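You operate a simulated robot arm through the tools that you are given. There is no shell and no other tool.

Carry out the task below with a simulated robot arm. There is one attempt and no reset: what you move stays moved.

## Task
Put things in order on the top of the hub bench. At the end: the orange pad stands on top of the brown narrow carton (marked "BULBS"); the silver stud block from the top of the hub bench stands where the blue dabber stood; the blue dabber stands where the green block (marked "BEST") stood; the green block stands on top of the silver pad adapter; whatever was shut is shut again. Leave all else as you found it, and nothing knocked over.

It is judged by the outcome, as a careful person would: the job done as asked, and still so three seconds after it is handed in. It fails if anything else is knocked over, pushed out of place, dropped, spilled or broken.

## Robot
A 6-joint arm with a two-finger parallel gripper, fixed in place. Base frame: the origin is on the floor under the middle of its stand, x ahead of it, y to its left, z up; the work surface is at about z = 84. Units: cm, rad, N and s.
With the tool pointing down near the work surface it reaches from about 34 to 76 cm from the base axis. Its first joint turns from -1.152 to 1.152 rad. Payload 2.45 kg.
The TCP is the grasp point between the finger pads, 2.4 cm short of the fingertips. In the tool frame z runs along the fingers and y along their closing line. Largest opening 6.8 cm; finger width 1.7, thickness 1; the body of the gripper, 4 by 7 cm, starts 4.1 cm behind the TCP.
Orientation is that of the tool frame in the base frame, as a unit quaternion [w, x, y, z]. With the fingers straight down and closing along the base's y, the tool's x points along the base's -x, its y along +y and its z along -z.

## Interface
- The arm moves only by the tool apply_moves. Its argument "increments" is a list of rows, each a list of 6 numbers: the shift along the tool's x, y, z in units of 25 mm (1.0 is 25 mm), then the turn, a rotation vector about the tool's x, y, z in units of 4 degrees (1.0 is 4 degrees). In form: [[x, y, z, ax, ay, az], ...]. A call has 1 to 20 rows; each row shifts and turns the commanded pose from where the row before left it, along the tool's axes as they then stand. "fingers" is the finger opening in cm, from 0 to 6.8, set as the call begins (left out, the last holds). A call with a number of a shift or a turn outside -1 to 1 is refused whole. Each row takes 0.2 s and may step no farther than 5 cm and 0.15 rad from the row before; otherwise, or with a gripper value out of range, the whole call is refused. A pose out of reach is approached as far as the arm can. The call stops where the force on the tool passes 40 N (or 10 N more than at its start, if that is more) or the arm is blocked; 0.2 s more then pass. The fingers move at their own pace (about 10.8 cm/s each) and stop on an object; they squeeze with about 43 N. The grip force told is the motor's: it shows also when the fingers shut on nothing. Time passes only in rows, and 0.2 s behind the last, so rows that do not move let the fingers close. It gives the time, the measured TCP pose, the force on the tool (base axes), the opening and the grip force at its end, in the units of the frame above (readings bear some noise), with the torque about the TCP (base axes, N m) and any sound that the robot's microphone picked up.
- Cameras (640 x 400 px; columns grow to the right, rows downward): "scene" is fixed at [17.79, 43.87, 144.32]; the picture's right is [-0.53, -0.85, 0.00], its down [-0.64, 0.40, -0.66] and it looks along [0.56, -0.35, -0.75] (base axes); focal length 266 px, centre (320, 200). "wrist" rides on the gripper at [8.4, 1.1, -7.5] in the tool frame; the picture's right is [-0.13, 0.99, 0.00], its down [-0.60, -0.08, -0.79] and it looks along [-0.79, -0.10, 0.61] (tool axes); focal length 251 px, centre (320, 200). There is no depth. A picture from a camera that has moved, and an enlarged one, comes with that camera's place and axes in the base frame and with its lens.
- get_image(camera): a new picture of that camera. The clock stands still meanwhile.
- zoom(camera, box): a new picture of the part [left, top, right, bottom] of that camera's present view, enlarged. The clock stands still meanwhile.
- job_done(): hands the job in; it is judged then, once.

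Places have to be worked out from the pictures, the camera data and where the tool is seen. Open the gripper and draw the arm clear of the work before you hand the job in, unless the task says otherwise.

The tools are called after "Emit:" as name(argument=value, ...) on one line, values as JSON. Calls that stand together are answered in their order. apply_moves: Moves the arm, as the interface text tells. Its arguments: {"type":"object","properties":{"increments":{"type":"array","items":{"type":"array","items":{"type":"number"}}},"fingers":{"type":"number"}},"required":["increments"]} The other tools are called the same way: get_image (camera) takes a picture; zoom (camera, box) takes an enlarged picture of a part of a camera's view; job_done () hands the job in.

At the start:

```text
t: 0.0
tcp_pos: [41.58, -12.74, 117.19]
tool_rot: [0.0, 0.0, 1.0, 0.001]
force: [0.2, 0.1, 0.0]
torque: [0.01, -0.01, 0.03]
grip_width: 6.82
grasp_force: 0.0
```

scene: 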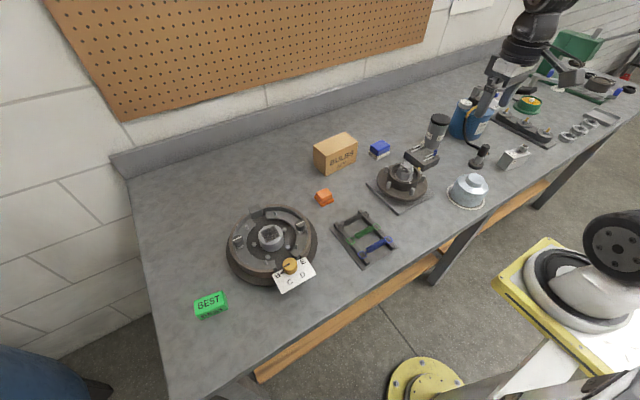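
wrist: 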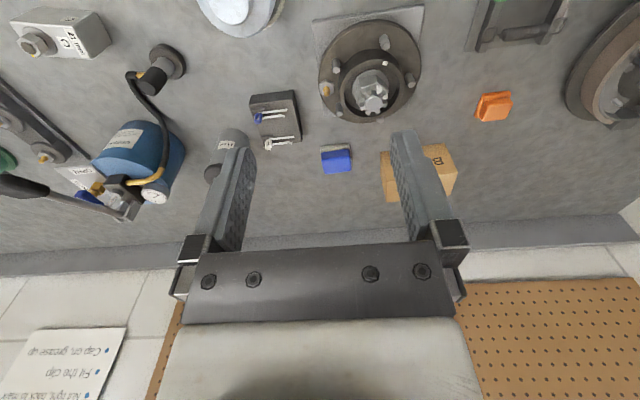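

I start by looking closely at the scene to identify the objects before moving anything.

Emit:
zoom(camera="scene", box=[300, 120, 460, 220])

Emit:
zoom(camera="scene", box=[180, 180, 340, 330])

Emit:
zoom(camera="scene", box=[440, 80, 640, 220])

Emit:
zoom(camera="wrist", box=[0, 0, 320, 220])

Emit:
zoom(camera="wrist", box=[300, 0, 640, 220])

```text
4.00 times, centred on (380, 170) of scene
camera zoom: at [17.79, 43.87, 144.32], right [-0.53, -0.85, 0.0], down [-0.64, 0.4, -0.66], along [0.56, -0.35, -0.75], focal length 1062 px, centre (80, 320)
```

zoom: 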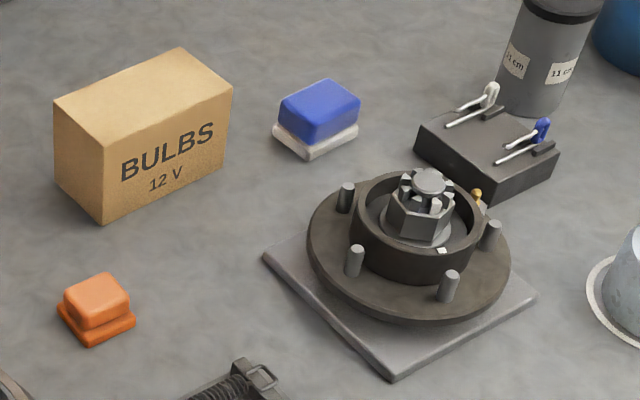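

```text
2.67 times, centred on (260, 255) of scene
camera zoom: at [17.79, 43.87, 144.32], right [-0.53, -0.85, 0.0], down [-0.64, 0.4, -0.66], along [0.56, -0.35, -0.75], focal length 708 px, centre (480, 53)
```

zoom: 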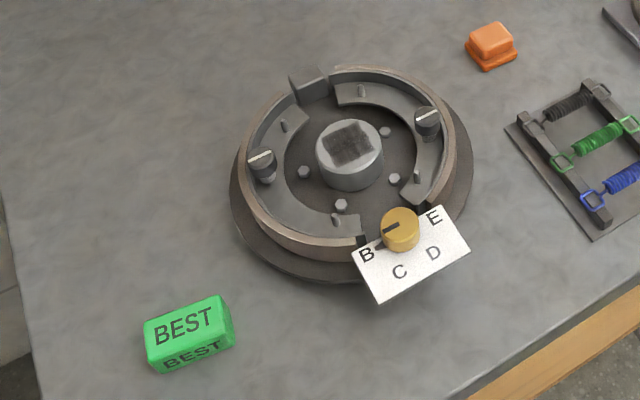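

```text
2.86 times, centred on (540, 150) of scene
camera zoom: at [17.79, 43.87, 144.32], right [-0.53, -0.85, 0.0], down [-0.64, 0.4, -0.66], along [0.56, -0.35, -0.75], focal length 759 px, centre (-309, 343)
```

zoom: 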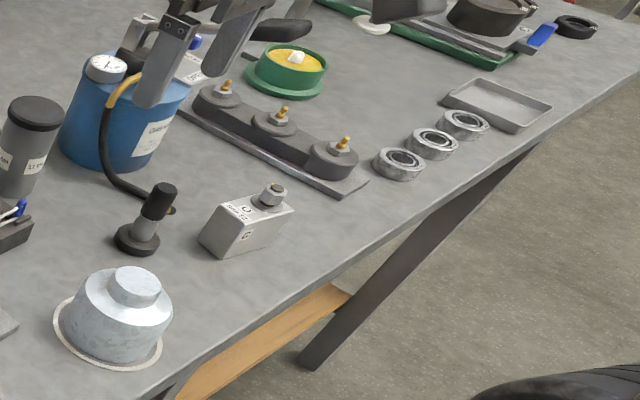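

```text
1.82 times, centred on (160, 110) of wrist
camera zoom: at [33.26, -11.6, 124.72], right [0.13, 0.99, 0.0], down [0.6, -0.08, 0.79], along [0.79, -0.1, -0.61], focal length 457 px, centre (611, 364)
```

zoom: 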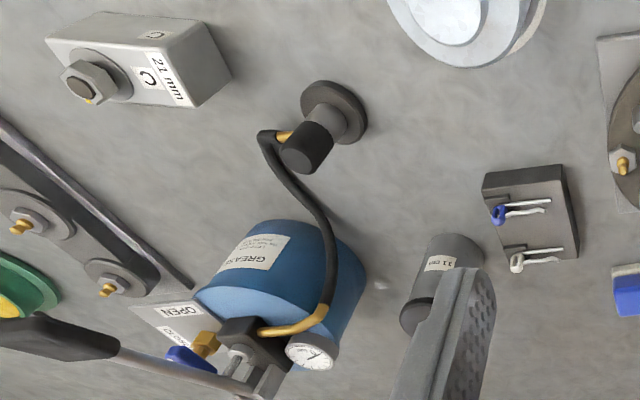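

```text
1.82 times, centred on (470, 110) of wrist
camera zoom: at [33.26, -11.6, 124.72], right [0.13, 0.99, 0.0], down [0.6, -0.08, 0.79], along [0.79, -0.1, -0.61], focal length 457 px, centre (47, 364)
```

zoom: 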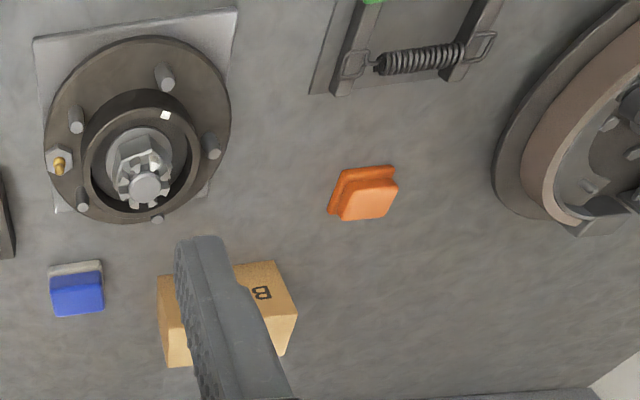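

The pictures give rough places: orange pad ≈(62,15), carton ≈(74,1), dabber ≈(71,-14), stud block ≈(41,-48), green block ≈(48,53). I still need to identify the "silver pad adapter", so I move high and level to the left to view the drum area.

Emit:
apply_moves(increments=[[0, 1, 0, 0, 0, 0], [0, 1, 0, 0, 0, 0], [0, 1, 0, 0, 0, 0], [0, 1, 0, 0, 0, 0], [0, 1, 0, 0, 0, 0], [0, 1, 0, 0, 0, 0], [0, 1, 0, 0, 0, 0], [0, 1, 0, 0, 0, 0], [0, 1, 0, 0, 0, 0], [0, 1, 0, 0, 0, 0], [0, 1, 0, 0, 0, 0], [0, 1, 0, 0, 0, 0], [0, 1, 0, 0, 0, 0], [0, 1, 0, 0, 0, 0], [0, 1, 0, 0, 0, 0], [0, 1, 0, 0, 0, 0], [0, 1, 0, 0, 0, 0], [0, 1, 0, 0, 0, 0]])

```text
t: 3.8
tcp_pos: [41.65, 32.22, 117.37]
tool_rot: [0.0, 0.0, 1.0, 0.0]
force: [0.1, -0.1, -0.3]
torque: [0.01, -0.02, -0.01]
grip_width: 6.79
grasp_force: 0.0
```

The arm reached (41.7, 32.2, 117.4) cleanly. I take pictures of the drum area and of the now unobstructed right half of the bench.

Emit:
get_image(camera="wrist")

Emit:
zoom(camera="wrist", box=[240, 0, 560, 200])

Emit:
get_image(camera="scene")

Emit:
zoom(camera="scene", box=[420, 60, 640, 200])

```text
taken
camera wrist: at [33.25, 33.46, 124.76], right [0.13, 0.99, 0.0], down [0.6, -0.08, 0.79], along [0.79, -0.1, -0.61], focal length 251 px, centre (320, 200)
```

wrist: 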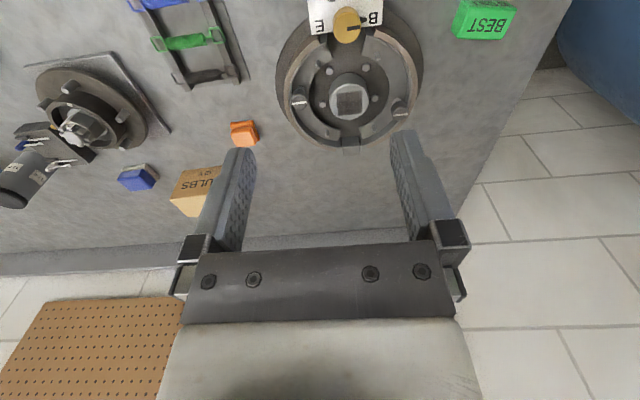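

```text
2.00 times, centred on (400, 100) of wrist
camera zoom: at [33.25, 33.46, 124.76], right [0.13, 0.99, 0.0], down [0.6, -0.08, 0.79], along [0.79, -0.1, -0.61], focal length 503 px, centre (160, 400)
```

zoom: 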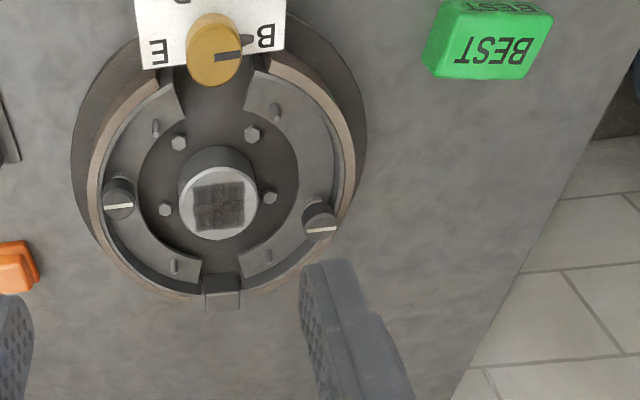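

```text
taken
```

scene: 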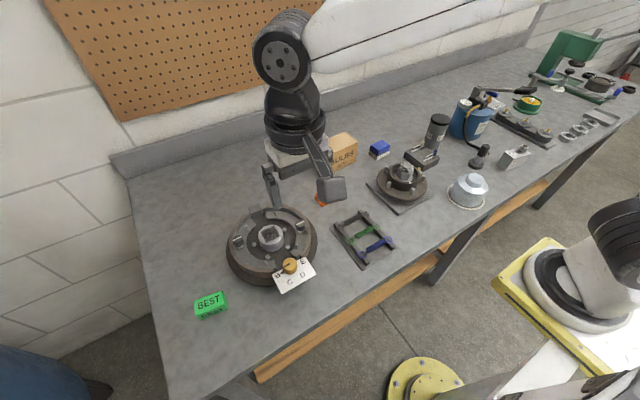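

```text
2.86 times, centred on (530, 130) of scene
camera zoom: at [17.79, 43.87, 144.32], right [-0.53, -0.85, 0.0], down [-0.64, 0.4, -0.66], along [0.56, -0.35, -0.75], focal length 759 px, centre (-280, 400)
```

zoom: 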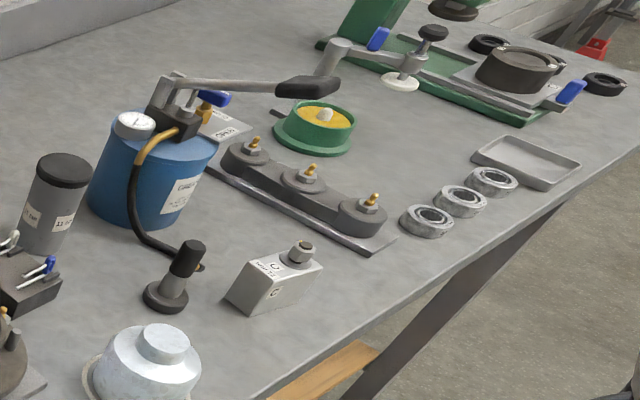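

The drum has a silver cylinder with a dark square pad at its centre; the stepped silver cap is the other candidate. I zoom in on both for more detail.

Emit:
zoom(camera="wrist", box=[310, 60, 390, 130])

Emit:
zoom(camera="scene", box=[435, 160, 505, 220])

Emit:
zoom(camera="scene", box=[490, 130, 550, 180])

Emit:
zoom(camera="scene", box=[530, 20, 640, 110])

Emit:
zoom(camera="scene", box=[240, 205, 320, 295])

```text
5.71 times, centred on (350, 95) of wrist
camera zoom: at [33.25, 33.46, 124.76], right [0.13, 0.99, 0.0], down [0.6, -0.08, 0.79], along [0.79, -0.1, -0.61], focal length 1437 px, centre (149, 800)
```

zoom: 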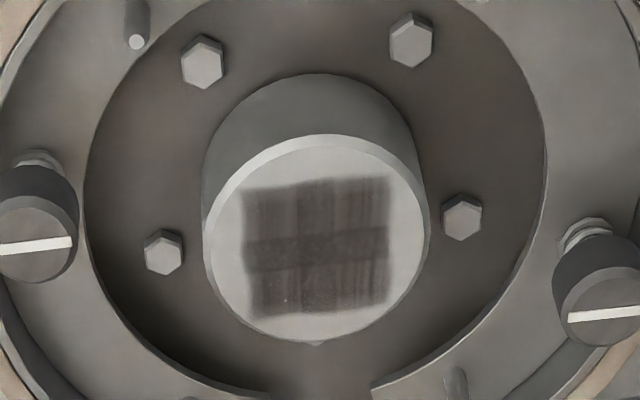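

```text
6.67 times, centred on (470, 190) of scene
camera zoom: at [17.79, 43.87, 144.32], right [-0.53, -0.85, 0.0], down [-0.64, 0.4, -0.66], along [0.56, -0.35, -0.75], focal length 1770 px, centre (-680, 267)
```

zoom: 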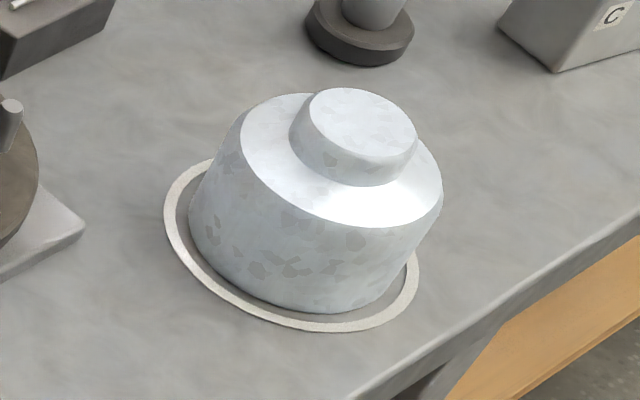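

```text
8.00 times, centred on (520, 155) of scene
camera zoom: at [17.79, 43.87, 144.32], right [-0.53, -0.85, 0.0], down [-0.64, 0.4, -0.66], along [0.56, -0.35, -0.75], focal length 2125 px, centre (-1280, 560)
```

zoom: 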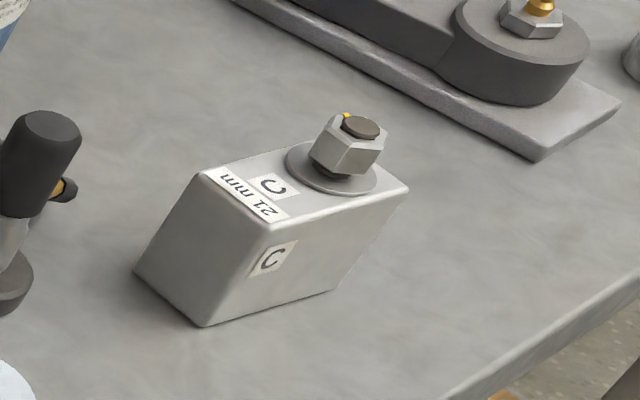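

```text
4.44 times, centred on (585, 65) of scene
camera zoom: at [17.79, 43.87, 144.32], right [-0.53, -0.85, 0.0], down [-0.64, 0.4, -0.66], along [0.56, -0.35, -0.75], focal length 1180 px, centre (-858, 800)
```

zoom: 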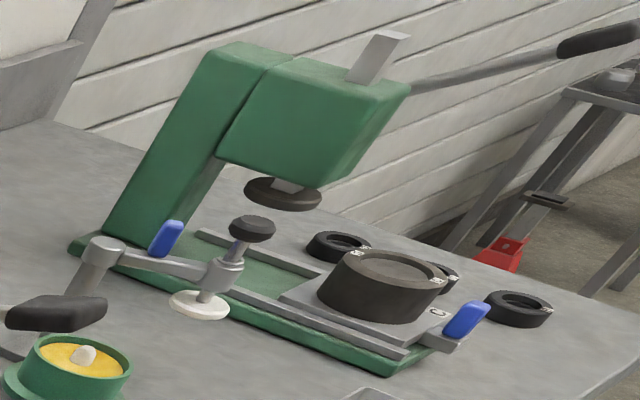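

```text
4.44 times, centred on (280, 250) of scene
camera zoom: at [17.79, 43.87, 144.32], right [-0.53, -0.85, 0.0], down [-0.64, 0.4, -0.66], along [0.56, -0.35, -0.75], focal length 1180 px, centre (498, -22)
```

zoom: 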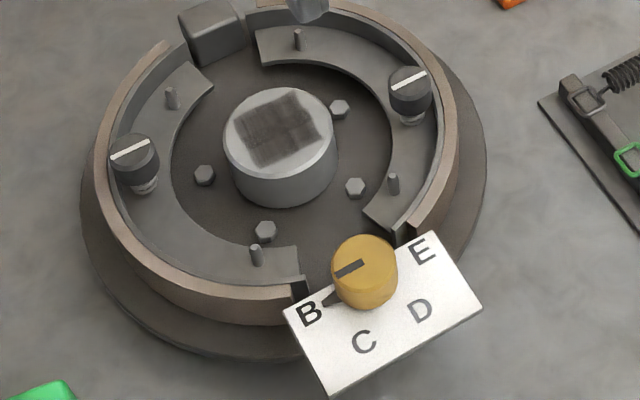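

The cap looks like a plain dust cap while the drum's central cylinder has a dark square pad. I go a bit lower here to inspect the cylinder and the drum from closer, staying above everything.

Emit:
apply_moves(increments=[[0, 0, 1, 0, 0, 0], [0, 0, 1, 0, 0, 0], [0, 0, 1, 0, 0, 0], [0, 0, 1, 0, 0, 0], [0, 0, 1, 0, 0, 0]])

Emit:
get_image(camera="wrist")

Emit:
zoom(camera="wrist", box=[270, 80, 430, 180])

```text
t: 5.0
tcp_pos: [41.73, 32.19, 105.0]
tool_rot: [0.0, 0.0, 1.0, 0.0]
force: [-0.2, 0.2, 0.1]
torque: [0.0, -0.01, 0.0]
grip_width: 6.79
grasp_force: 0.2
```

```text
taken
camera wrist: at [33.34, 33.4, 112.32], right [0.13, 0.99, 0.0], down [0.6, -0.08, 0.79], along [0.79, -0.1, -0.61], focal length 251 px, centre (320, 200)
```

wrist: 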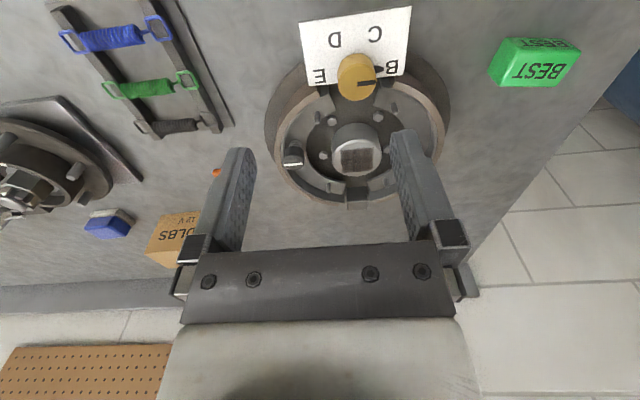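

```text
4.00 times, centred on (350, 130) of wrist
camera zoom: at [33.34, 33.4, 112.32], right [0.13, 0.99, 0.0], down [0.6, -0.08, 0.79], along [0.79, -0.1, -0.61], focal length 1006 px, centre (200, 480)
```

zoom: 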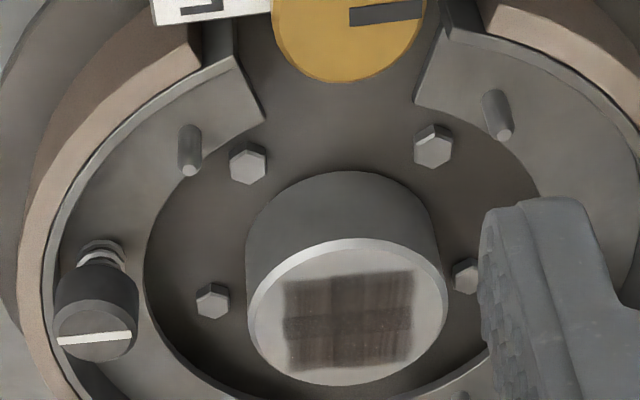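

The cylinder seems part of the drum rig. I lift back up and swing to the right side of the bench to survey the rest for other candidates for the pad adapter.

Emit:
apply_moves(increments=[[0, 0, -1, 0, 0, 0], [0, 0, -1, 0, 0, 0], [0, 0, -1, 0, 0, 0], [0, 0, -1, 0, 0, 0], [0, 0, -1, 0, 0, 0], [0, -1, 0, 0, 0, 1], [0, -1, 0, 0, 0, 1], [0, -1, 0, 0, 0, 1], [0, -1, 0, 0, 0, 1], [0, -1, 0, 0, 0, 1], [0, -1, 0, 0, 0, 1], [0, -1, 0, 0, 0, 1], [0, -1, 0, 0, 0, 1], [0, -1, 0, 0, 0, 1], [0, -1, 0, 0, 0, 1]])

```text
t: 8.2
tcp_pos: [34.45, 9.24, 117.14]
tool_rot: [-0.001, 0.342, 0.94, -0.001]
force: [-0.4, -0.4, 0.1]
torque: [-0.02, 0.03, 0.01]
grip_width: 6.82
grasp_force: 0.0
out of reach, approached as far as the arm can: row 15
```

I'm at (34.5, 9.2, 117.1) with the tool turned 40°. I take a picture here to see the right side of the bench.

Emit:
get_image(camera="wrist")

Emit:
get_image(camera="scene")

```text
taken
camera wrist: at [28.75, 15.62, 124.66], right [0.74, 0.68, 0.0], down [0.41, -0.45, 0.79], along [0.53, -0.59, -0.61], focal length 251 px, centre (320, 200)
```

wrist: 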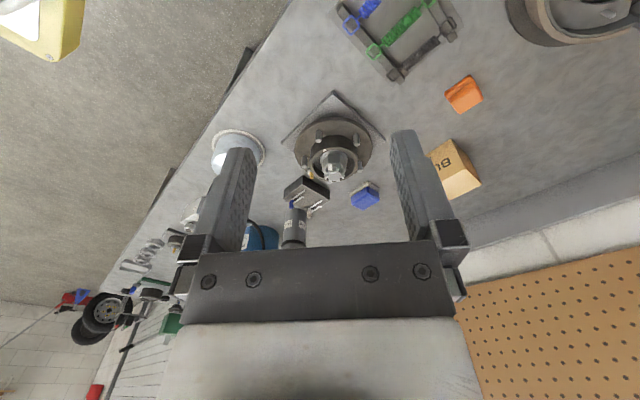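

```text
taken
```

scene: 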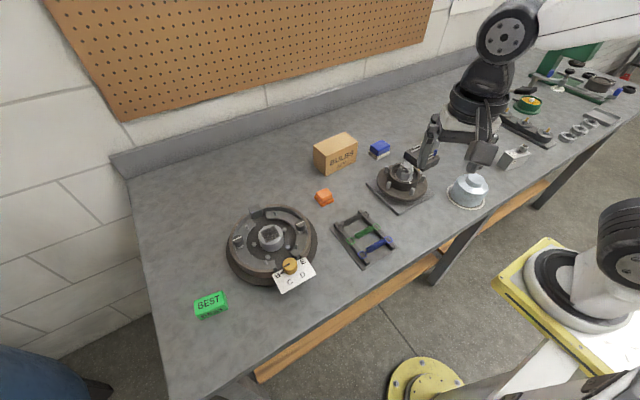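

From here the far right is hidden by the gripper, so I move forward-right at the same height and turn farther, staying clear of the grease pump (≈(63,-51)).

Emit:
apply_moves(increments=[[-0.93, -0.63, 0, 0, 0, 0], [-0.93, -0.63, 0, 0, 0, 0], [-0.93, -0.63, 0, 0, 0, 0], [-0.93, -0.63, 0, 0, 0, 0], [-0.93, -0.63, 0, 0, 0, 0], [-0.93, -0.63, 0, 0, 0, 0], [-0.93, -0.63, 0, 0, 0, 0], [-0.93, -0.63, 0, 0, 0, 0], [-0.93, -0.63, 0, 0, 0, 0], [-0.93, -0.63, 0, 0, 0, 0], [-0.93, -0.63, 0, 0, 0, 0], [-0.93, -0.63, 0, 0, 0, 0], [-0.93, -0.63, 0, 0, 0, 0], [0, 0, 0, 0, 0, 1], [0, 0, 0, 0, 0, 1], [0, 0, 0, 0, 0, 1], [0, 0, 0, 0, 0, 1], [0, 0, 0, 0, 0, 1], [0, 0, 0, 0, 0, 1]])

Emit:
get_image(camera="wrist")

Emit:
zoom(camera="wrist", box=[0, 60, 320, 260])

Emit:
zoom(camera="wrist", box=[200, 40, 520, 240])

```text
t: 12.2
tcp_pos: [44.38, -25.97, 117.06]
tool_rot: [0.0, 0.531, 0.848, 0.0]
force: [1.1, -0.4, -0.3]
torque: [0.02, -0.03, 0.03]
grip_width: 6.79
grasp_force: 0.1
```

```text
taken
camera wrist: at [41.73, -17.93, 124.52], right [0.95, 0.32, 0.0], down [0.19, -0.58, 0.79], along [0.25, -0.75, -0.61], focal length 251 px, centre (320, 200)
```

wrist: 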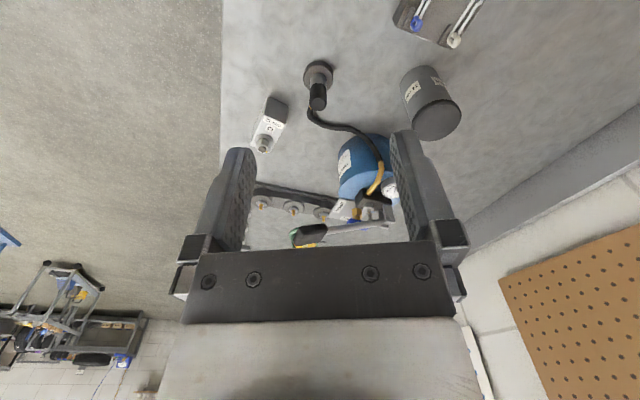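

```text
2.00 times, centred on (160, 160) of wrist
camera zoom: at [41.73, -17.93, 124.52], right [0.95, 0.32, 0.0], down [0.19, -0.58, 0.79], along [0.25, -0.75, -0.61], focal length 503 px, centre (640, 280)
```

zoom: 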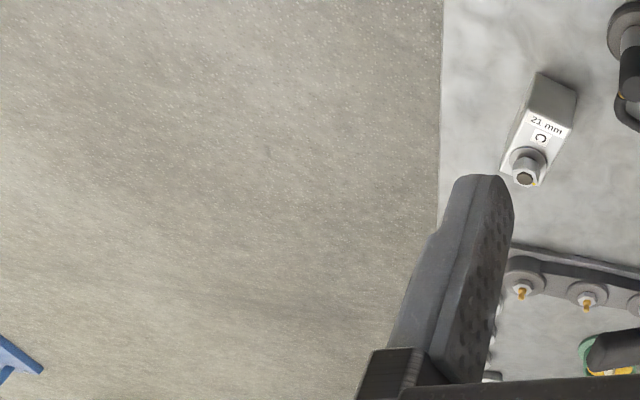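

```text
2.00 times, centred on (360, 140) of wrist
camera zoom: at [41.73, -17.93, 124.52], right [0.95, 0.32, 0.0], down [0.19, -0.58, 0.79], along [0.25, -0.75, -0.61], focal length 503 px, centre (240, 320)
```

zoom: 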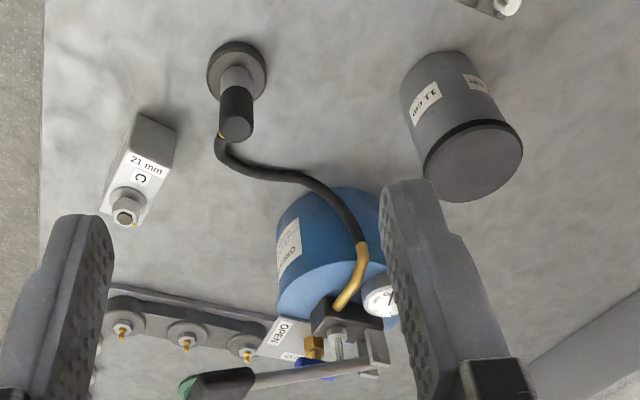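

Besides the drum's cylinder and the stepped cap, the grey cylinder labelled "11 cm" with a black rubber top looks like a lift-pad adapter. I move in toward it and turn back to see it and the wall note more closely.

Emit:
zoom(camera="wrist", box=[390, 50, 480, 150])

Emit:
zoom(camera="scene", box=[400, 100, 480, 170])

Emit:
zoom(camera="wrist", box=[0, 220, 180, 400])

```text
4.00 times, centred on (435, 100) of wrist
camera zoom: at [41.73, -17.93, 124.52], right [0.95, 0.32, 0.0], down [0.19, -0.58, 0.79], along [0.25, -0.75, -0.61], focal length 1006 px, centre (-140, 600)
```

zoom: 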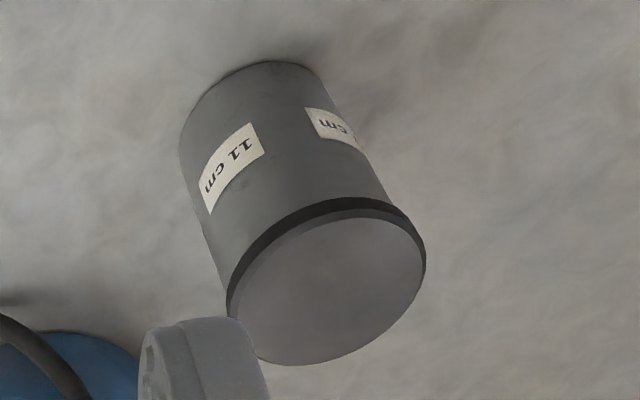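

```text
5.71 times, centred on (440, 135) of scene
camera zoom: at [17.79, 43.87, 144.32], right [-0.53, -0.85, 0.0], down [-0.64, 0.4, -0.66], along [0.56, -0.35, -0.75], focal length 1518 px, centre (-366, 571)
```

zoom: 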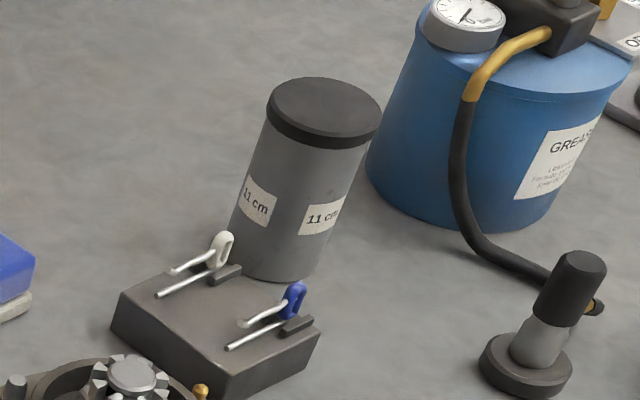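

```text
2.22 times, centred on (90, 310) of wrist
camera zoom: at [41.73, -17.93, 124.52], right [0.95, 0.32, 0.0], down [0.19, -0.58, 0.79], along [0.25, -0.75, -0.61], focal length 559 px, centre (831, -44)
```

zoom: 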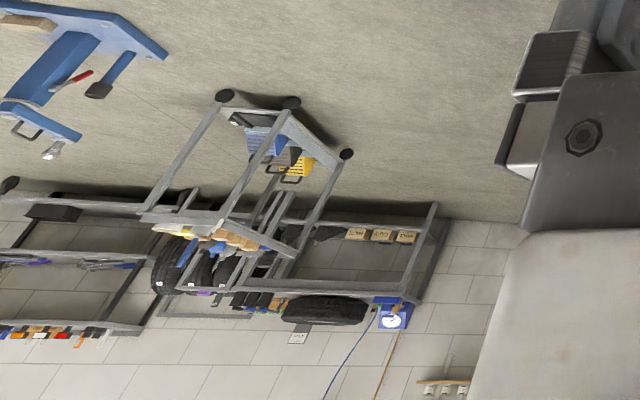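

The garage has a car lift, and the grey "11 cm" cylinder with rubber top at ≈(63.6,-32.8), top z≈95, is clearly the lift-pad adapter. The stud block is ≈4×7×5.3 cm. Now I go above the orange pad (≈(62,15)), turning the tool straight again.

Emit:
apply_moves(increments=[[0.579, 0.638, 0, 0, 0, -1], [0.533, 0.677, 0, 0, 0, -1], [0.484, 0.712, 0, 0, 0, -1], [0.433, 0.745, 0, 0, 0, -1], [0.38, 0.773, 0, 0, 0, -1], [0.326, 0.797, 0, 0, 0, -1], [0.269, 0.819, 0, 0, 0, -1], [0.211, 0.835, 0, 0, 0, -1], [0.153, 0.848, 0, 0, 0, -1], [0.092, 0.856, 0, 0, 0, -1], [0.034, 0.861, 0, 0, 0, -1], [-0.027, 0.861, 0, 0, 0, -1], [-0.087, 0.857, 0, 0, 0, -1], [-0.147, 0.849, 0, 0, 0, -1], [-0.206, 0.836, 0, 0, 0, -1], [-0.263, 0.82, 0, 0, 0, -1], [-0.48, 0.9, 0, 0, 0, 0], [-0.48, 0.9, 0, 0, 0, 0], [-0.48, 0.9, 0, 0, 0, 0], [-0.48, 0.9, 0, 0, 0, 0]])

```text
t: 16.4
tcp_pos: [61.98, 14.94, 117.14]
tool_rot: [0.0, 0.0, 1.0, 0.0]
force: [-0.5, 0.4, -0.1]
torque: [-0.01, -0.01, 0.04]
grip_width: 6.8
grasp_force: 0.1
```

I'm over the estimated pad position at (62.0,14.9). I lower to z≈104, still well clear, and look at the pad between the fingers.

Emit:
apply_moves(increments=[[0, 0, 1, 0, 0, 0], [0, 0, 1, 0, 0, 0], [0, 0, 1, 0, 0, 0], [0, 0, 1, 0, 0, 0], [0, 0, 1, 0, 0, 0], [0, 0, 0.2, 0, 0, 0]])

Emit:
get_image(camera="wrist")

Emit:
zoom(camera="wrist", box=[240, 0, 400, 100])

```text
t: 17.8
tcp_pos: [62.11, 14.72, 104.15]
tool_rot: [0.0, 0.0, 1.0, 0.0]
force: [0.3, -0.2, 0.9]
torque: [-0.05, -0.03, 0.01]
grip_width: 6.8
grasp_force: 0.2
```

```text
taken
camera wrist: at [53.68, 15.89, 111.6], right [0.13, 0.99, 0.0], down [0.6, -0.08, 0.79], along [0.79, -0.1, -0.61], focal length 251 px, centre (320, 200)
```

wrist: 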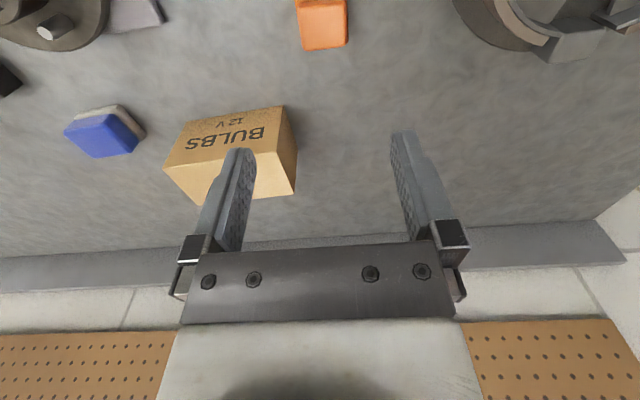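

```text
4.00 times, centred on (320, 50) of wrist
camera zoom: at [53.68, 15.89, 111.6], right [0.13, 0.99, 0.0], down [0.6, -0.08, 0.79], along [0.79, -0.1, -0.61], focal length 1006 px, centre (320, 800)
```

zoom: 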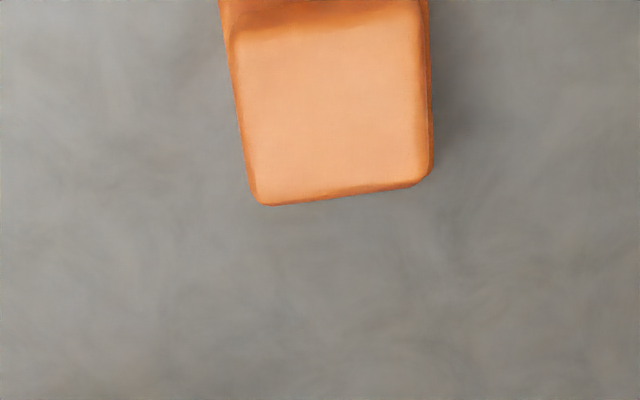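

The pad's top face is centred ≈(61.4,15.2) at z≈87.3, ≈3.8 cm wide and nearly aligned with the base axes. Before grasping, I zoom in on the carton from here to locate its top.

Emit:
zoom(camera="wrist", box=[150, 90, 310, 210])

Emit:
zoom(camera="wrist", box=[50, 80, 170, 180])

```text
3.33 times, centred on (230, 150) of wrist
camera zoom: at [53.68, 15.89, 111.6], right [0.13, 0.99, 0.0], down [0.6, -0.08, 0.79], along [0.79, -0.1, -0.61], focal length 838 px, centre (620, 367)
```

zoom: 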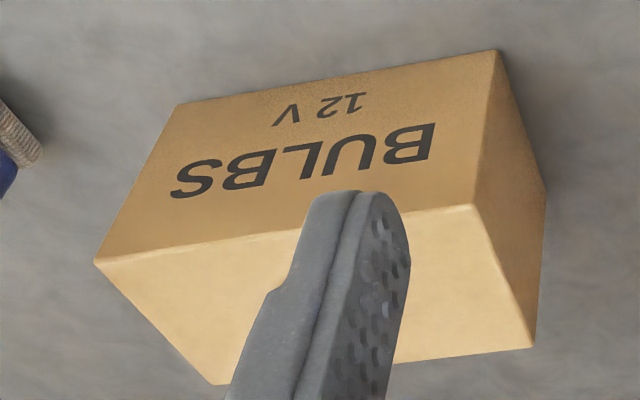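

```text
4.00 times, centred on (110, 130) of wrist
camera zoom: at [53.68, 15.89, 111.6], right [0.13, 0.99, 0.0], down [0.6, -0.08, 0.79], along [0.79, -0.1, -0.61], focal length 1006 px, centre (1160, 480)
```

zoom: 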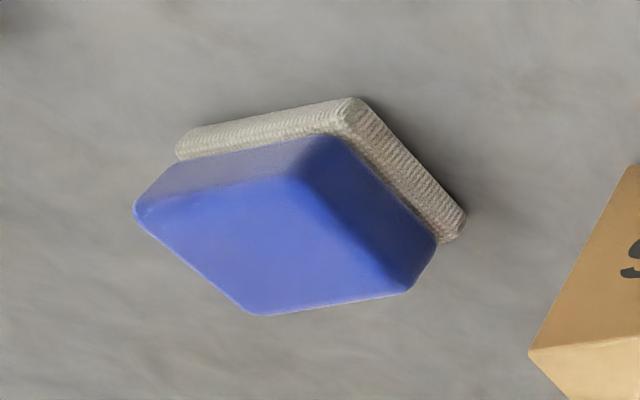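

Carton top centre ≈(73.7,3.1) at z≈92.3. I now lower over the pad with fingers open, stopping with the tips just above it to check alignment.

Emit:
apply_moves(increments=[[0.26, 0.16, 1, 0, 0, 0], [0, 0, 1, 0, 0, 0], [0, 0, 1, 0, 0, 0], [0, 0, 1, 0, 0, 0], [0, 0, 0.8, 0, 0, 0], [0, 0, 0, 0, 0, 0]], fingers=6.8)

Emit:
get_image(camera="wrist")

```text
t: 19.2
tcp_pos: [61.29, 15.52, 92.19]
tool_rot: [0.001, 0.0, 1.0, 0.0]
force: [-0.4, -0.3, 0.6]
torque: [-0.03, 0.01, 0.04]
grip_width: 6.82
grasp_force: 0.0
```

```text
taken
camera wrist: at [52.91, 16.53, 99.76], right [0.13, 0.99, 0.0], down [0.6, -0.08, 0.79], along [0.79, -0.1, -0.61], focal length 251 px, centre (320, 200)
```

wrist: 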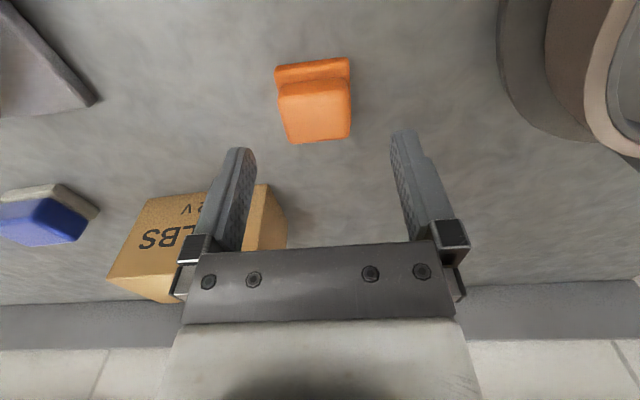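

Alignment is good (pad centred between the fingers to within ~3 mm). I lower to z≈87.9 and close on the pad's upper body.

Emit:
apply_moves(increments=[[0.06, -0.08, 0.9, 0, 0, 0], [0, 0, 0.78, 0, 0, 0], [0, 0, 0, 0, 0, 0]])

Emit:
apply_moves(increments=[[0, 0, 0, 0, 0, 0], [0, 0, 0, 0, 0, 0], [0, 0, 0, 0, 0, 0], [0, 0, 0, 0, 0, 0]], fingers=2.5)

Emit:
get_image(camera="wrist")

```text
t: 20.0
tcp_pos: [61.02, 15.08, 88.11]
tool_rot: [-0.001, 0.0, 1.0, 0.0]
force: [-0.6, -0.2, 0.1]
torque: [-0.02, 0.0, -0.02]
grip_width: 6.8
grasp_force: 0.1
```

```text
t: 21.0
tcp_pos: [61.16, 14.99, 87.95]
tool_rot: [0.0, 0.001, 1.0, 0.0]
force: [-0.5, 0.5, 0.0]
torque: [0.01, 0.01, 0.02]
grip_width: 3.95
grasp_force: 43.3
```

```text
taken
camera wrist: at [52.74, 16.24, 95.57], right [0.13, 0.99, 0.0], down [0.6, -0.08, 0.79], along [0.79, -0.1, -0.61], focal length 251 px, centre (320, 200)
```

wrist: 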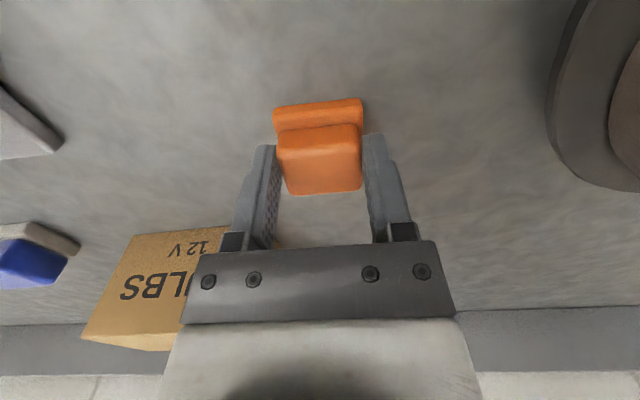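

Gripped at 3.95 cm. I lift the pad 16 cm, carry it over the carton top, and check from there.

Emit:
apply_moves(increments=[[0, 0, -0.5, 0, 0, 0], [0, 0, -1, 0, 0, 0], [0, 0, -1, 0, 0, 0], [0, 0, -1, 0, 0, 0], [0, 0, -1, 0, 0, 0], [0, 0, -1, 0, 0, 0], [0, 0, -0.9, 0, 0, 0], [-0.7, -0.68, 0, 0, 0, 0], [-0.7, -0.68, 0, 0, 0, 0], [-0.7, -0.68, 0, 0, 0, 0], [-0.7, -0.68, 0, 0, 0, 0], [-0.7, -0.68, 0, 0, 0, 0], [-0.7, -0.68, 0, 0, 0, 0], [-0.7, -0.68, 0, 0, 0, 0], [0, 0, 0, 0, 0, 0]])

Emit:
get_image(camera="wrist")

Emit:
get_image(camera="scene")

```text
t: 24.2
tcp_pos: [73.79, 3.16, 103.82]
tool_rot: [0.0, 0.0, 1.0, 0.0]
force: [0.9, -0.8, 0.3]
torque: [0.0, -0.04, 0.01]
grip_width: 2.51
grasp_force: 0.1
```

```text
taken
camera wrist: at [65.24, 4.37, 111.28], right [0.13, 0.99, 0.0], down [0.6, -0.08, 0.79], along [0.79, -0.1, -0.61], focal length 251 px, centre (320, 200)
```

wrist: 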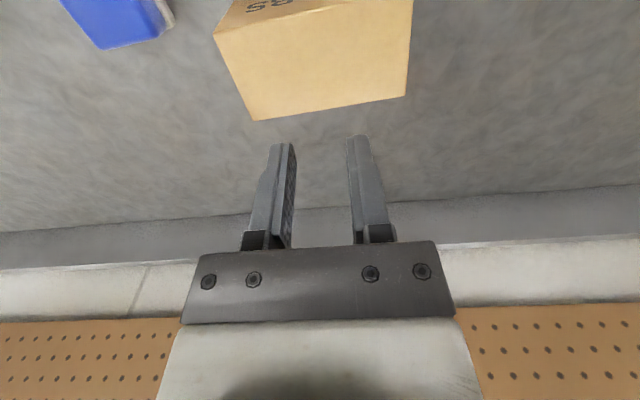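

```text
taken
```

scene: 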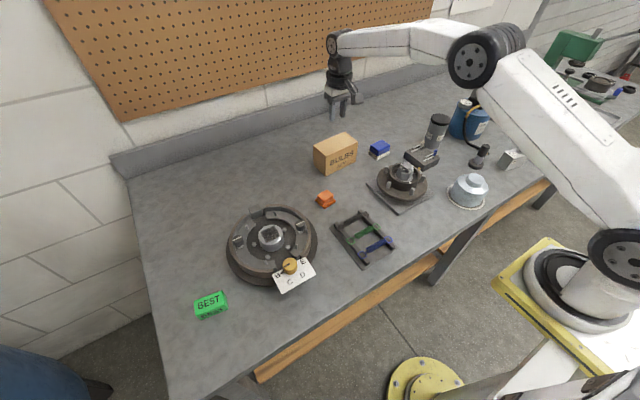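

The pad slipped out of the fingers during the lift and appears still standing on the bench. I look closely at its state.

Emit:
zoom(camera="scene", box=[285, 170, 365, 220])

Emit:
zoom(camera="scene", box=[300, 120, 460, 220])

```text
8.00 times, centred on (325, 195) of scene
camera zoom: at [17.79, 43.87, 144.32], right [-0.53, -0.85, 0.0], down [-0.64, 0.4, -0.66], along [0.56, -0.35, -0.75], focal length 2125 px, centre (280, 240)
```

zoom: 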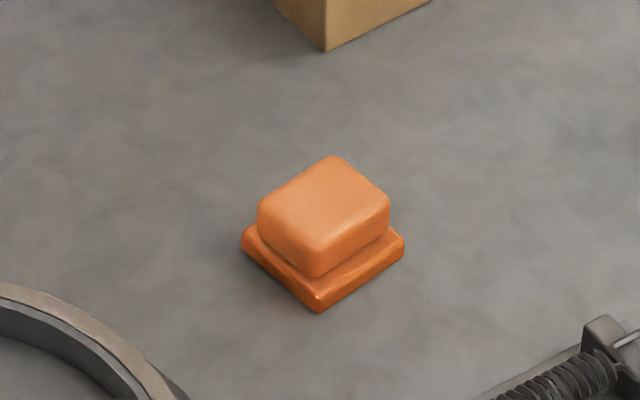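

```text
4.00 times, centred on (380, 170) of scene
camera zoom: at [17.79, 43.87, 144.32], right [-0.53, -0.85, 0.0], down [-0.64, 0.4, -0.66], along [0.56, -0.35, -0.75], focal length 1062 px, centre (80, 320)
```

zoom: 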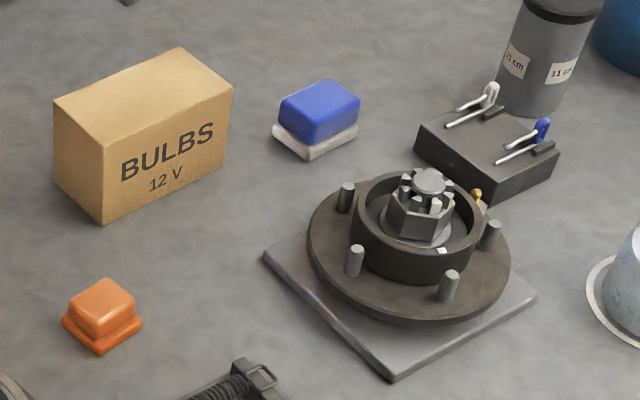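

The pad stands upright at ≈(61.5,14.6), turned about 9°; it slipped off its rounded upper part without a fall. I return above it, open the fingers, and align my yaw (-9°) with its sides for a lower grip.

Emit:
apply_moves(increments=[[0.8, 0.77, 0, 0, 0, 0], [0.8, 0.77, 0, 0, 0, 0], [0.8, 0.77, 0, 0, 0, 0], [0.8, 0.77, 0, 0, 0, 0], [0.8, 0.77, 0, 0, 0, 0], [0.8, 0.75, 0, 0, 0, 0], [0, 0, 1, 0, 0, -1], [0, 0, 1, 0, 0, -1], [0, 0, 1, 0, 0, -0.25], [0, 0, 1, 0, 0, 0], [0, 0, 0.6, 0, 0, 0], [0, 0, 0, 0, 0, 0]], fingers=6.8)

Emit:
get_image(camera="wrist")

Emit:
zoom(camera="wrist", box=[240, 40, 400, 160])

```text
t: 26.8
tcp_pos: [61.37, 14.61, 92.42]
tool_rot: [0.001, -0.079, 0.997, -0.001]
force: [-0.6, -0.7, 0.8]
torque: [-0.01, 0.02, 0.02]
grip_width: 6.8
grasp_force: 0.1
```

```text
taken
camera wrist: at [52.89, 14.55, 99.9], right [-0.03, 1.0, 0.0], down [0.61, 0.02, 0.79], along [0.79, 0.02, -0.61], focal length 251 px, centre (320, 200)
```

wrist: 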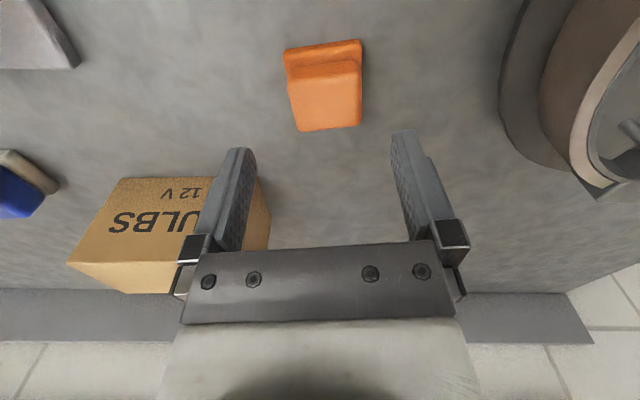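

```text
3.33 times, centred on (320, 100) of wrist
camera zoom: at [52.89, 14.55, 99.9], right [-0.03, 1.0, 0.0], down [0.61, 0.02, 0.79], along [0.79, 0.02, -0.61], focal length 838 px, centre (320, 533)
```

zoom: 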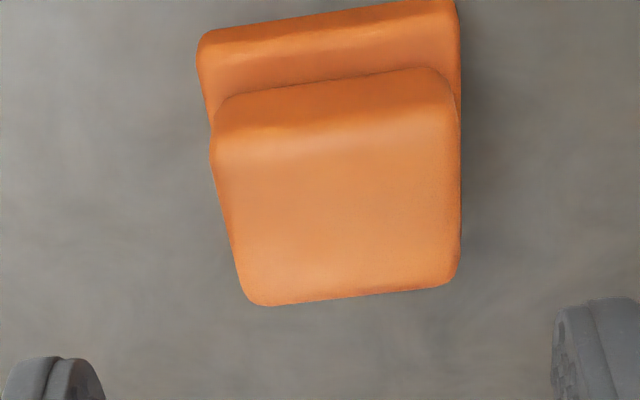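

The pad is aligned with the tool now; its centre is ~0.7 cm along tool x and ~0.5 cm along tool y from the TCP. I shift, descend to z≈86.9 so the tips reach its lower flange, and close.

Emit:
apply_moves(increments=[[0.28, 0.2, 0.6, 0, 0, 0], [0, 0, 0.8, 0, 0, 0], [0, 0, 0.78, 0, 0, 0], [0, 0, 0, 0, 0, 0]])

Emit:
apply_moves(increments=[[0, 0, 0, 0, 0, 0], [0, 0, 0, 0, 0, 0], [0, 0, 0, 0, 0, 0], [0, 0, 0, 0, 0, 0]], fingers=2)

Emit:
zoom(camera="wrist", box=[200, 60, 440, 260])

```text
t: 27.8
tcp_pos: [60.73, 15.21, 86.68]
tool_rot: [0.0, -0.078, 0.997, 0.001]
force: [0.4, 0.2, -0.1]
torque: [-0.02, 0.01, -0.01]
grip_width: 6.77
grasp_force: 0.1
```

```text
t: 28.8
tcp_pos: [60.61, 15.0, 86.73]
tool_rot: [0.0, -0.079, 0.997, 0.0]
force: [0.2, 0.1, -0.8]
torque: [-0.01, -0.01, -0.01]
grip_width: 4.37
grasp_force: 42.7
```

```text
2.00 times, centred on (320, 160) of wrist
camera zoom: at [52.12, 14.99, 94.24], right [-0.03, 1.0, 0.0], down [0.61, 0.02, 0.79], along [0.79, 0.02, -0.61], focal length 503 px, centre (320, 280)
```

zoom: 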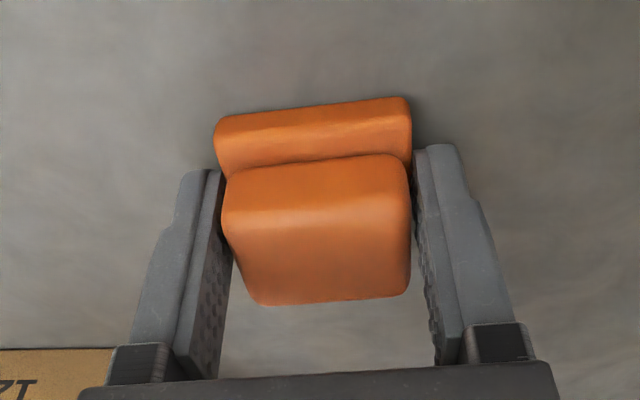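

The fingers hold the flange at 4.37 cm. I lift gently by ~1.5 cm and check that the grip holds.

Emit:
apply_moves(increments=[[0, 0, -0.1, 0, 0, 0], [0, 0, -0.2, 0, 0, 0], [0, 0, -0.3, 0, 0, 0], [0, 0, 0, 0, 0, 0]])

Emit:
zoom(camera="wrist", box=[200, 60, 440, 260])

```text
t: 29.8
tcp_pos: [60.58, 15.26, 88.42]
tool_rot: [0.0, -0.077, 0.997, 0.001]
force: [0.9, 0.1, -0.7]
torque: [0.01, 0.02, -0.01]
grip_width: 4.37
grasp_force: 43.0
```

```text
2.00 times, centred on (320, 160) of wrist
camera zoom: at [52.17, 15.17, 95.86], right [-0.03, 1.0, 0.0], down [0.61, 0.02, 0.79], along [0.79, 0.02, -0.61], focal length 503 px, centre (320, 280)
```

zoom: 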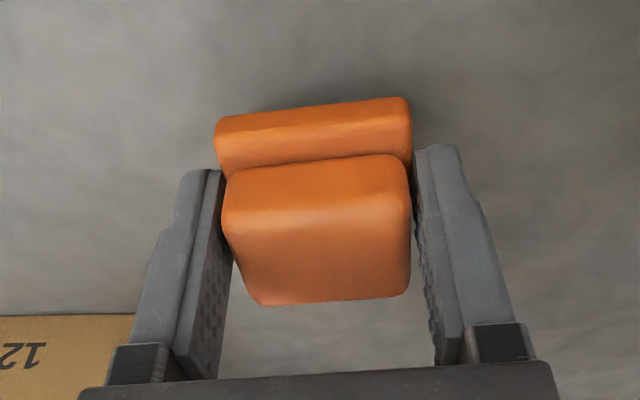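

The grip holds. I lift higher and carry the pad over the carton at moderate speed.

Emit:
apply_moves(increments=[[0, 0, -0.4, 0, 0, 0], [0, 0, -0.6, 0, 0, 0], [0, 0, -0.6, 0, 0, 0], [0, 0, -0.6, 0, 0, 0], [0, 0, -0.6, 0, 0, 0], [0, 0, -0.6, 0, 0, 0], [0, 0, -0.6, 0, 0, 0], [0, 0, -0.6, 0, 0, 0], [0, 0, -0.5, 0, 0, 0], [0, 0, -0.3, 0, 0, 0], [-0.3, -0.4, 0, 0, 0, 0], [-0.5, -0.6, 0, 0, 0, 0], [-0.5, -0.7, 0, 0, 0, 0], [-0.5, -0.7, 0, 0, 0, 0], [-0.5, -0.7, 0, 0, 0, 0], [-0.5, -0.7, 0, 0, 0, 0], [-0.5, -0.6, 0, 0, 0, 0], [-0.5, -0.6, 0, 0, 0, 0], [-0.4, -0.4, 0, 0, 0, 0], [-0.1, -0.14, 0, 0, 0, 0]])

Emit:
get_image(camera="wrist")

```text
t: 34.0
tcp_pos: [73.47, 2.92, 101.99]
tool_rot: [0.0, -0.079, 0.997, -0.001]
force: [-0.2, 0.0, -0.4]
torque: [0.0, 0.06, 0.0]
grip_width: 4.39
grasp_force: 43.3
```

```text
taken
camera wrist: at [65.04, 2.85, 109.48], right [-0.03, 1.0, 0.0], down [0.61, 0.02, 0.79], along [0.79, 0.02, -0.61], focal length 251 px, centre (320, 200)
```

wrist: 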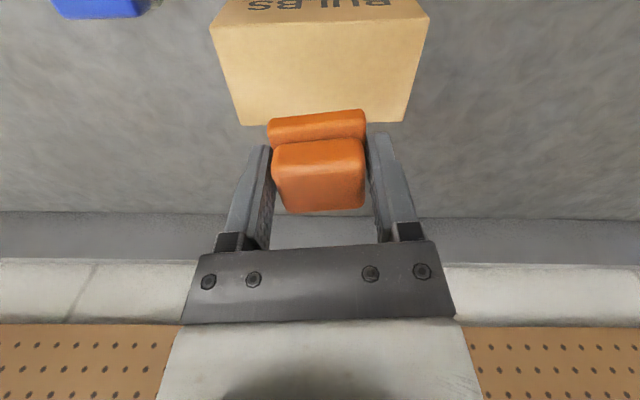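

The pad is over the carton's centre, which I now measure as ≈(73.8,3.05). I turn slightly to match the carton and lower toward contact (expected TCP z≈95.0).

Emit:
apply_moves(increments=[[0, 0, 0.5, 0, 0, 0.5], [0, 0, 0.6, 0, 0, 0.5], [0, 0, 0.6, 0, 0, 0.5], [0, 0, 0.5, 0, 0, 0], [0, 0, 0.2, 0, 0, 0], [0, 0, 0, 0, 0, 0]])

Emit:
get_image(camera="wrist")

Emit:
zoom(camera="scene", box=[295, 110, 375, 180])

```text
t: 35.4
tcp_pos: [73.49, 3.0, 95.92]
tool_rot: [0.0, -0.026, 1.0, 0.0]
force: [0.2, 0.6, -0.8]
torque: [-0.02, 0.03, 0.02]
grip_width: 4.34
grasp_force: 42.6
```

```text
taken
camera wrist: at [65.06, 3.7, 103.48], right [0.08, 1.0, 0.0], down [0.61, -0.05, 0.79], along [0.79, -0.06, -0.61], focal length 251 px, centre (320, 200)
```

wrist: 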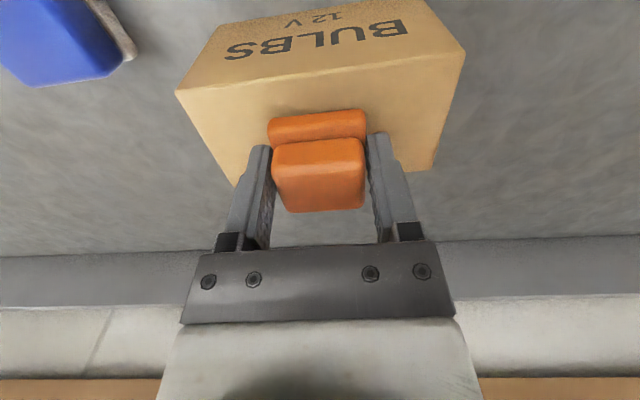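

```text
5.71 times, centred on (335, 145) of scene
camera zoom: at [17.79, 43.87, 144.32], right [-0.53, -0.85, 0.0], down [-0.64, 0.4, -0.66], along [0.56, -0.35, -0.75], focal length 1518 px, centre (234, 514)
```

zoom: 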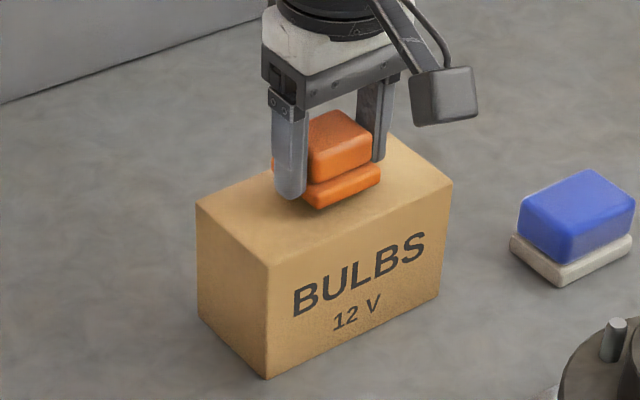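

The pad hovers just over the middle of the carton. I lower in millimetre steps, watching for contact force.

Emit:
apply_moves(increments=[[0, 0, 0.08, 0, 0, 0], [0, 0, 0.08, 0, 0, 0], [0, 0, 0.06, 0, 0, 0], [0, 0, 0, 0, 0, 0]])

```text
t: 36.4
tcp_pos: [73.35, 3.09, 95.34]
tool_rot: [0.0, -0.026, 1.0, 0.0]
force: [-1.0, -0.9, -1.6]
torque: [0.01, -0.02, 0.03]
grip_width: 4.35
grasp_force: 42.6
```

No clear contact yet at z≈95.3. I continue in 1 mm steps.

Emit:
apply_moves(increments=[[0, 0, 0.04, 0, 0, 0], [0, 0, 0.04, 0, 0, 0], [0, 0, 0, 0, 0, 0]])

Emit:
zoom(camera="scene", box=[315, 125, 355, 160])

```text
t: 37.2
tcp_pos: [73.53, 3.13, 95.29]
tool_rot: [0.001, -0.027, 1.0, 0.0]
force: [-4.7, -1.0, 7.0]
torque: [-0.17, 0.1, -0.03]
grip_width: 4.38
grasp_force: 42.7
```

```text
11.43 times, centred on (335, 142) of scene
camera zoom: at [17.76, 43.87, 144.32], right [-0.53, -0.85, 0.0], down [-0.64, 0.4, -0.66], along [0.56, -0.35, -0.75], focal length 3035 px, centre (149, 857)
```

zoom: 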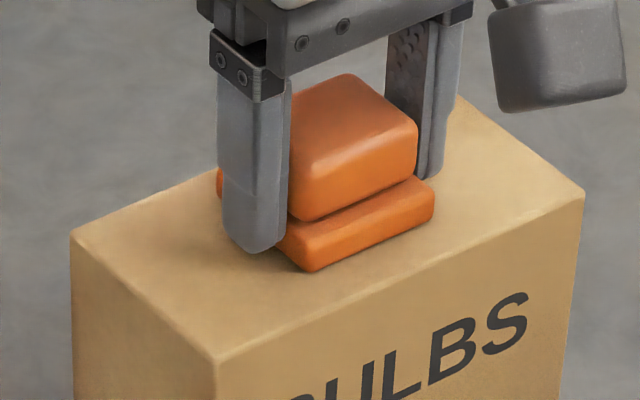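

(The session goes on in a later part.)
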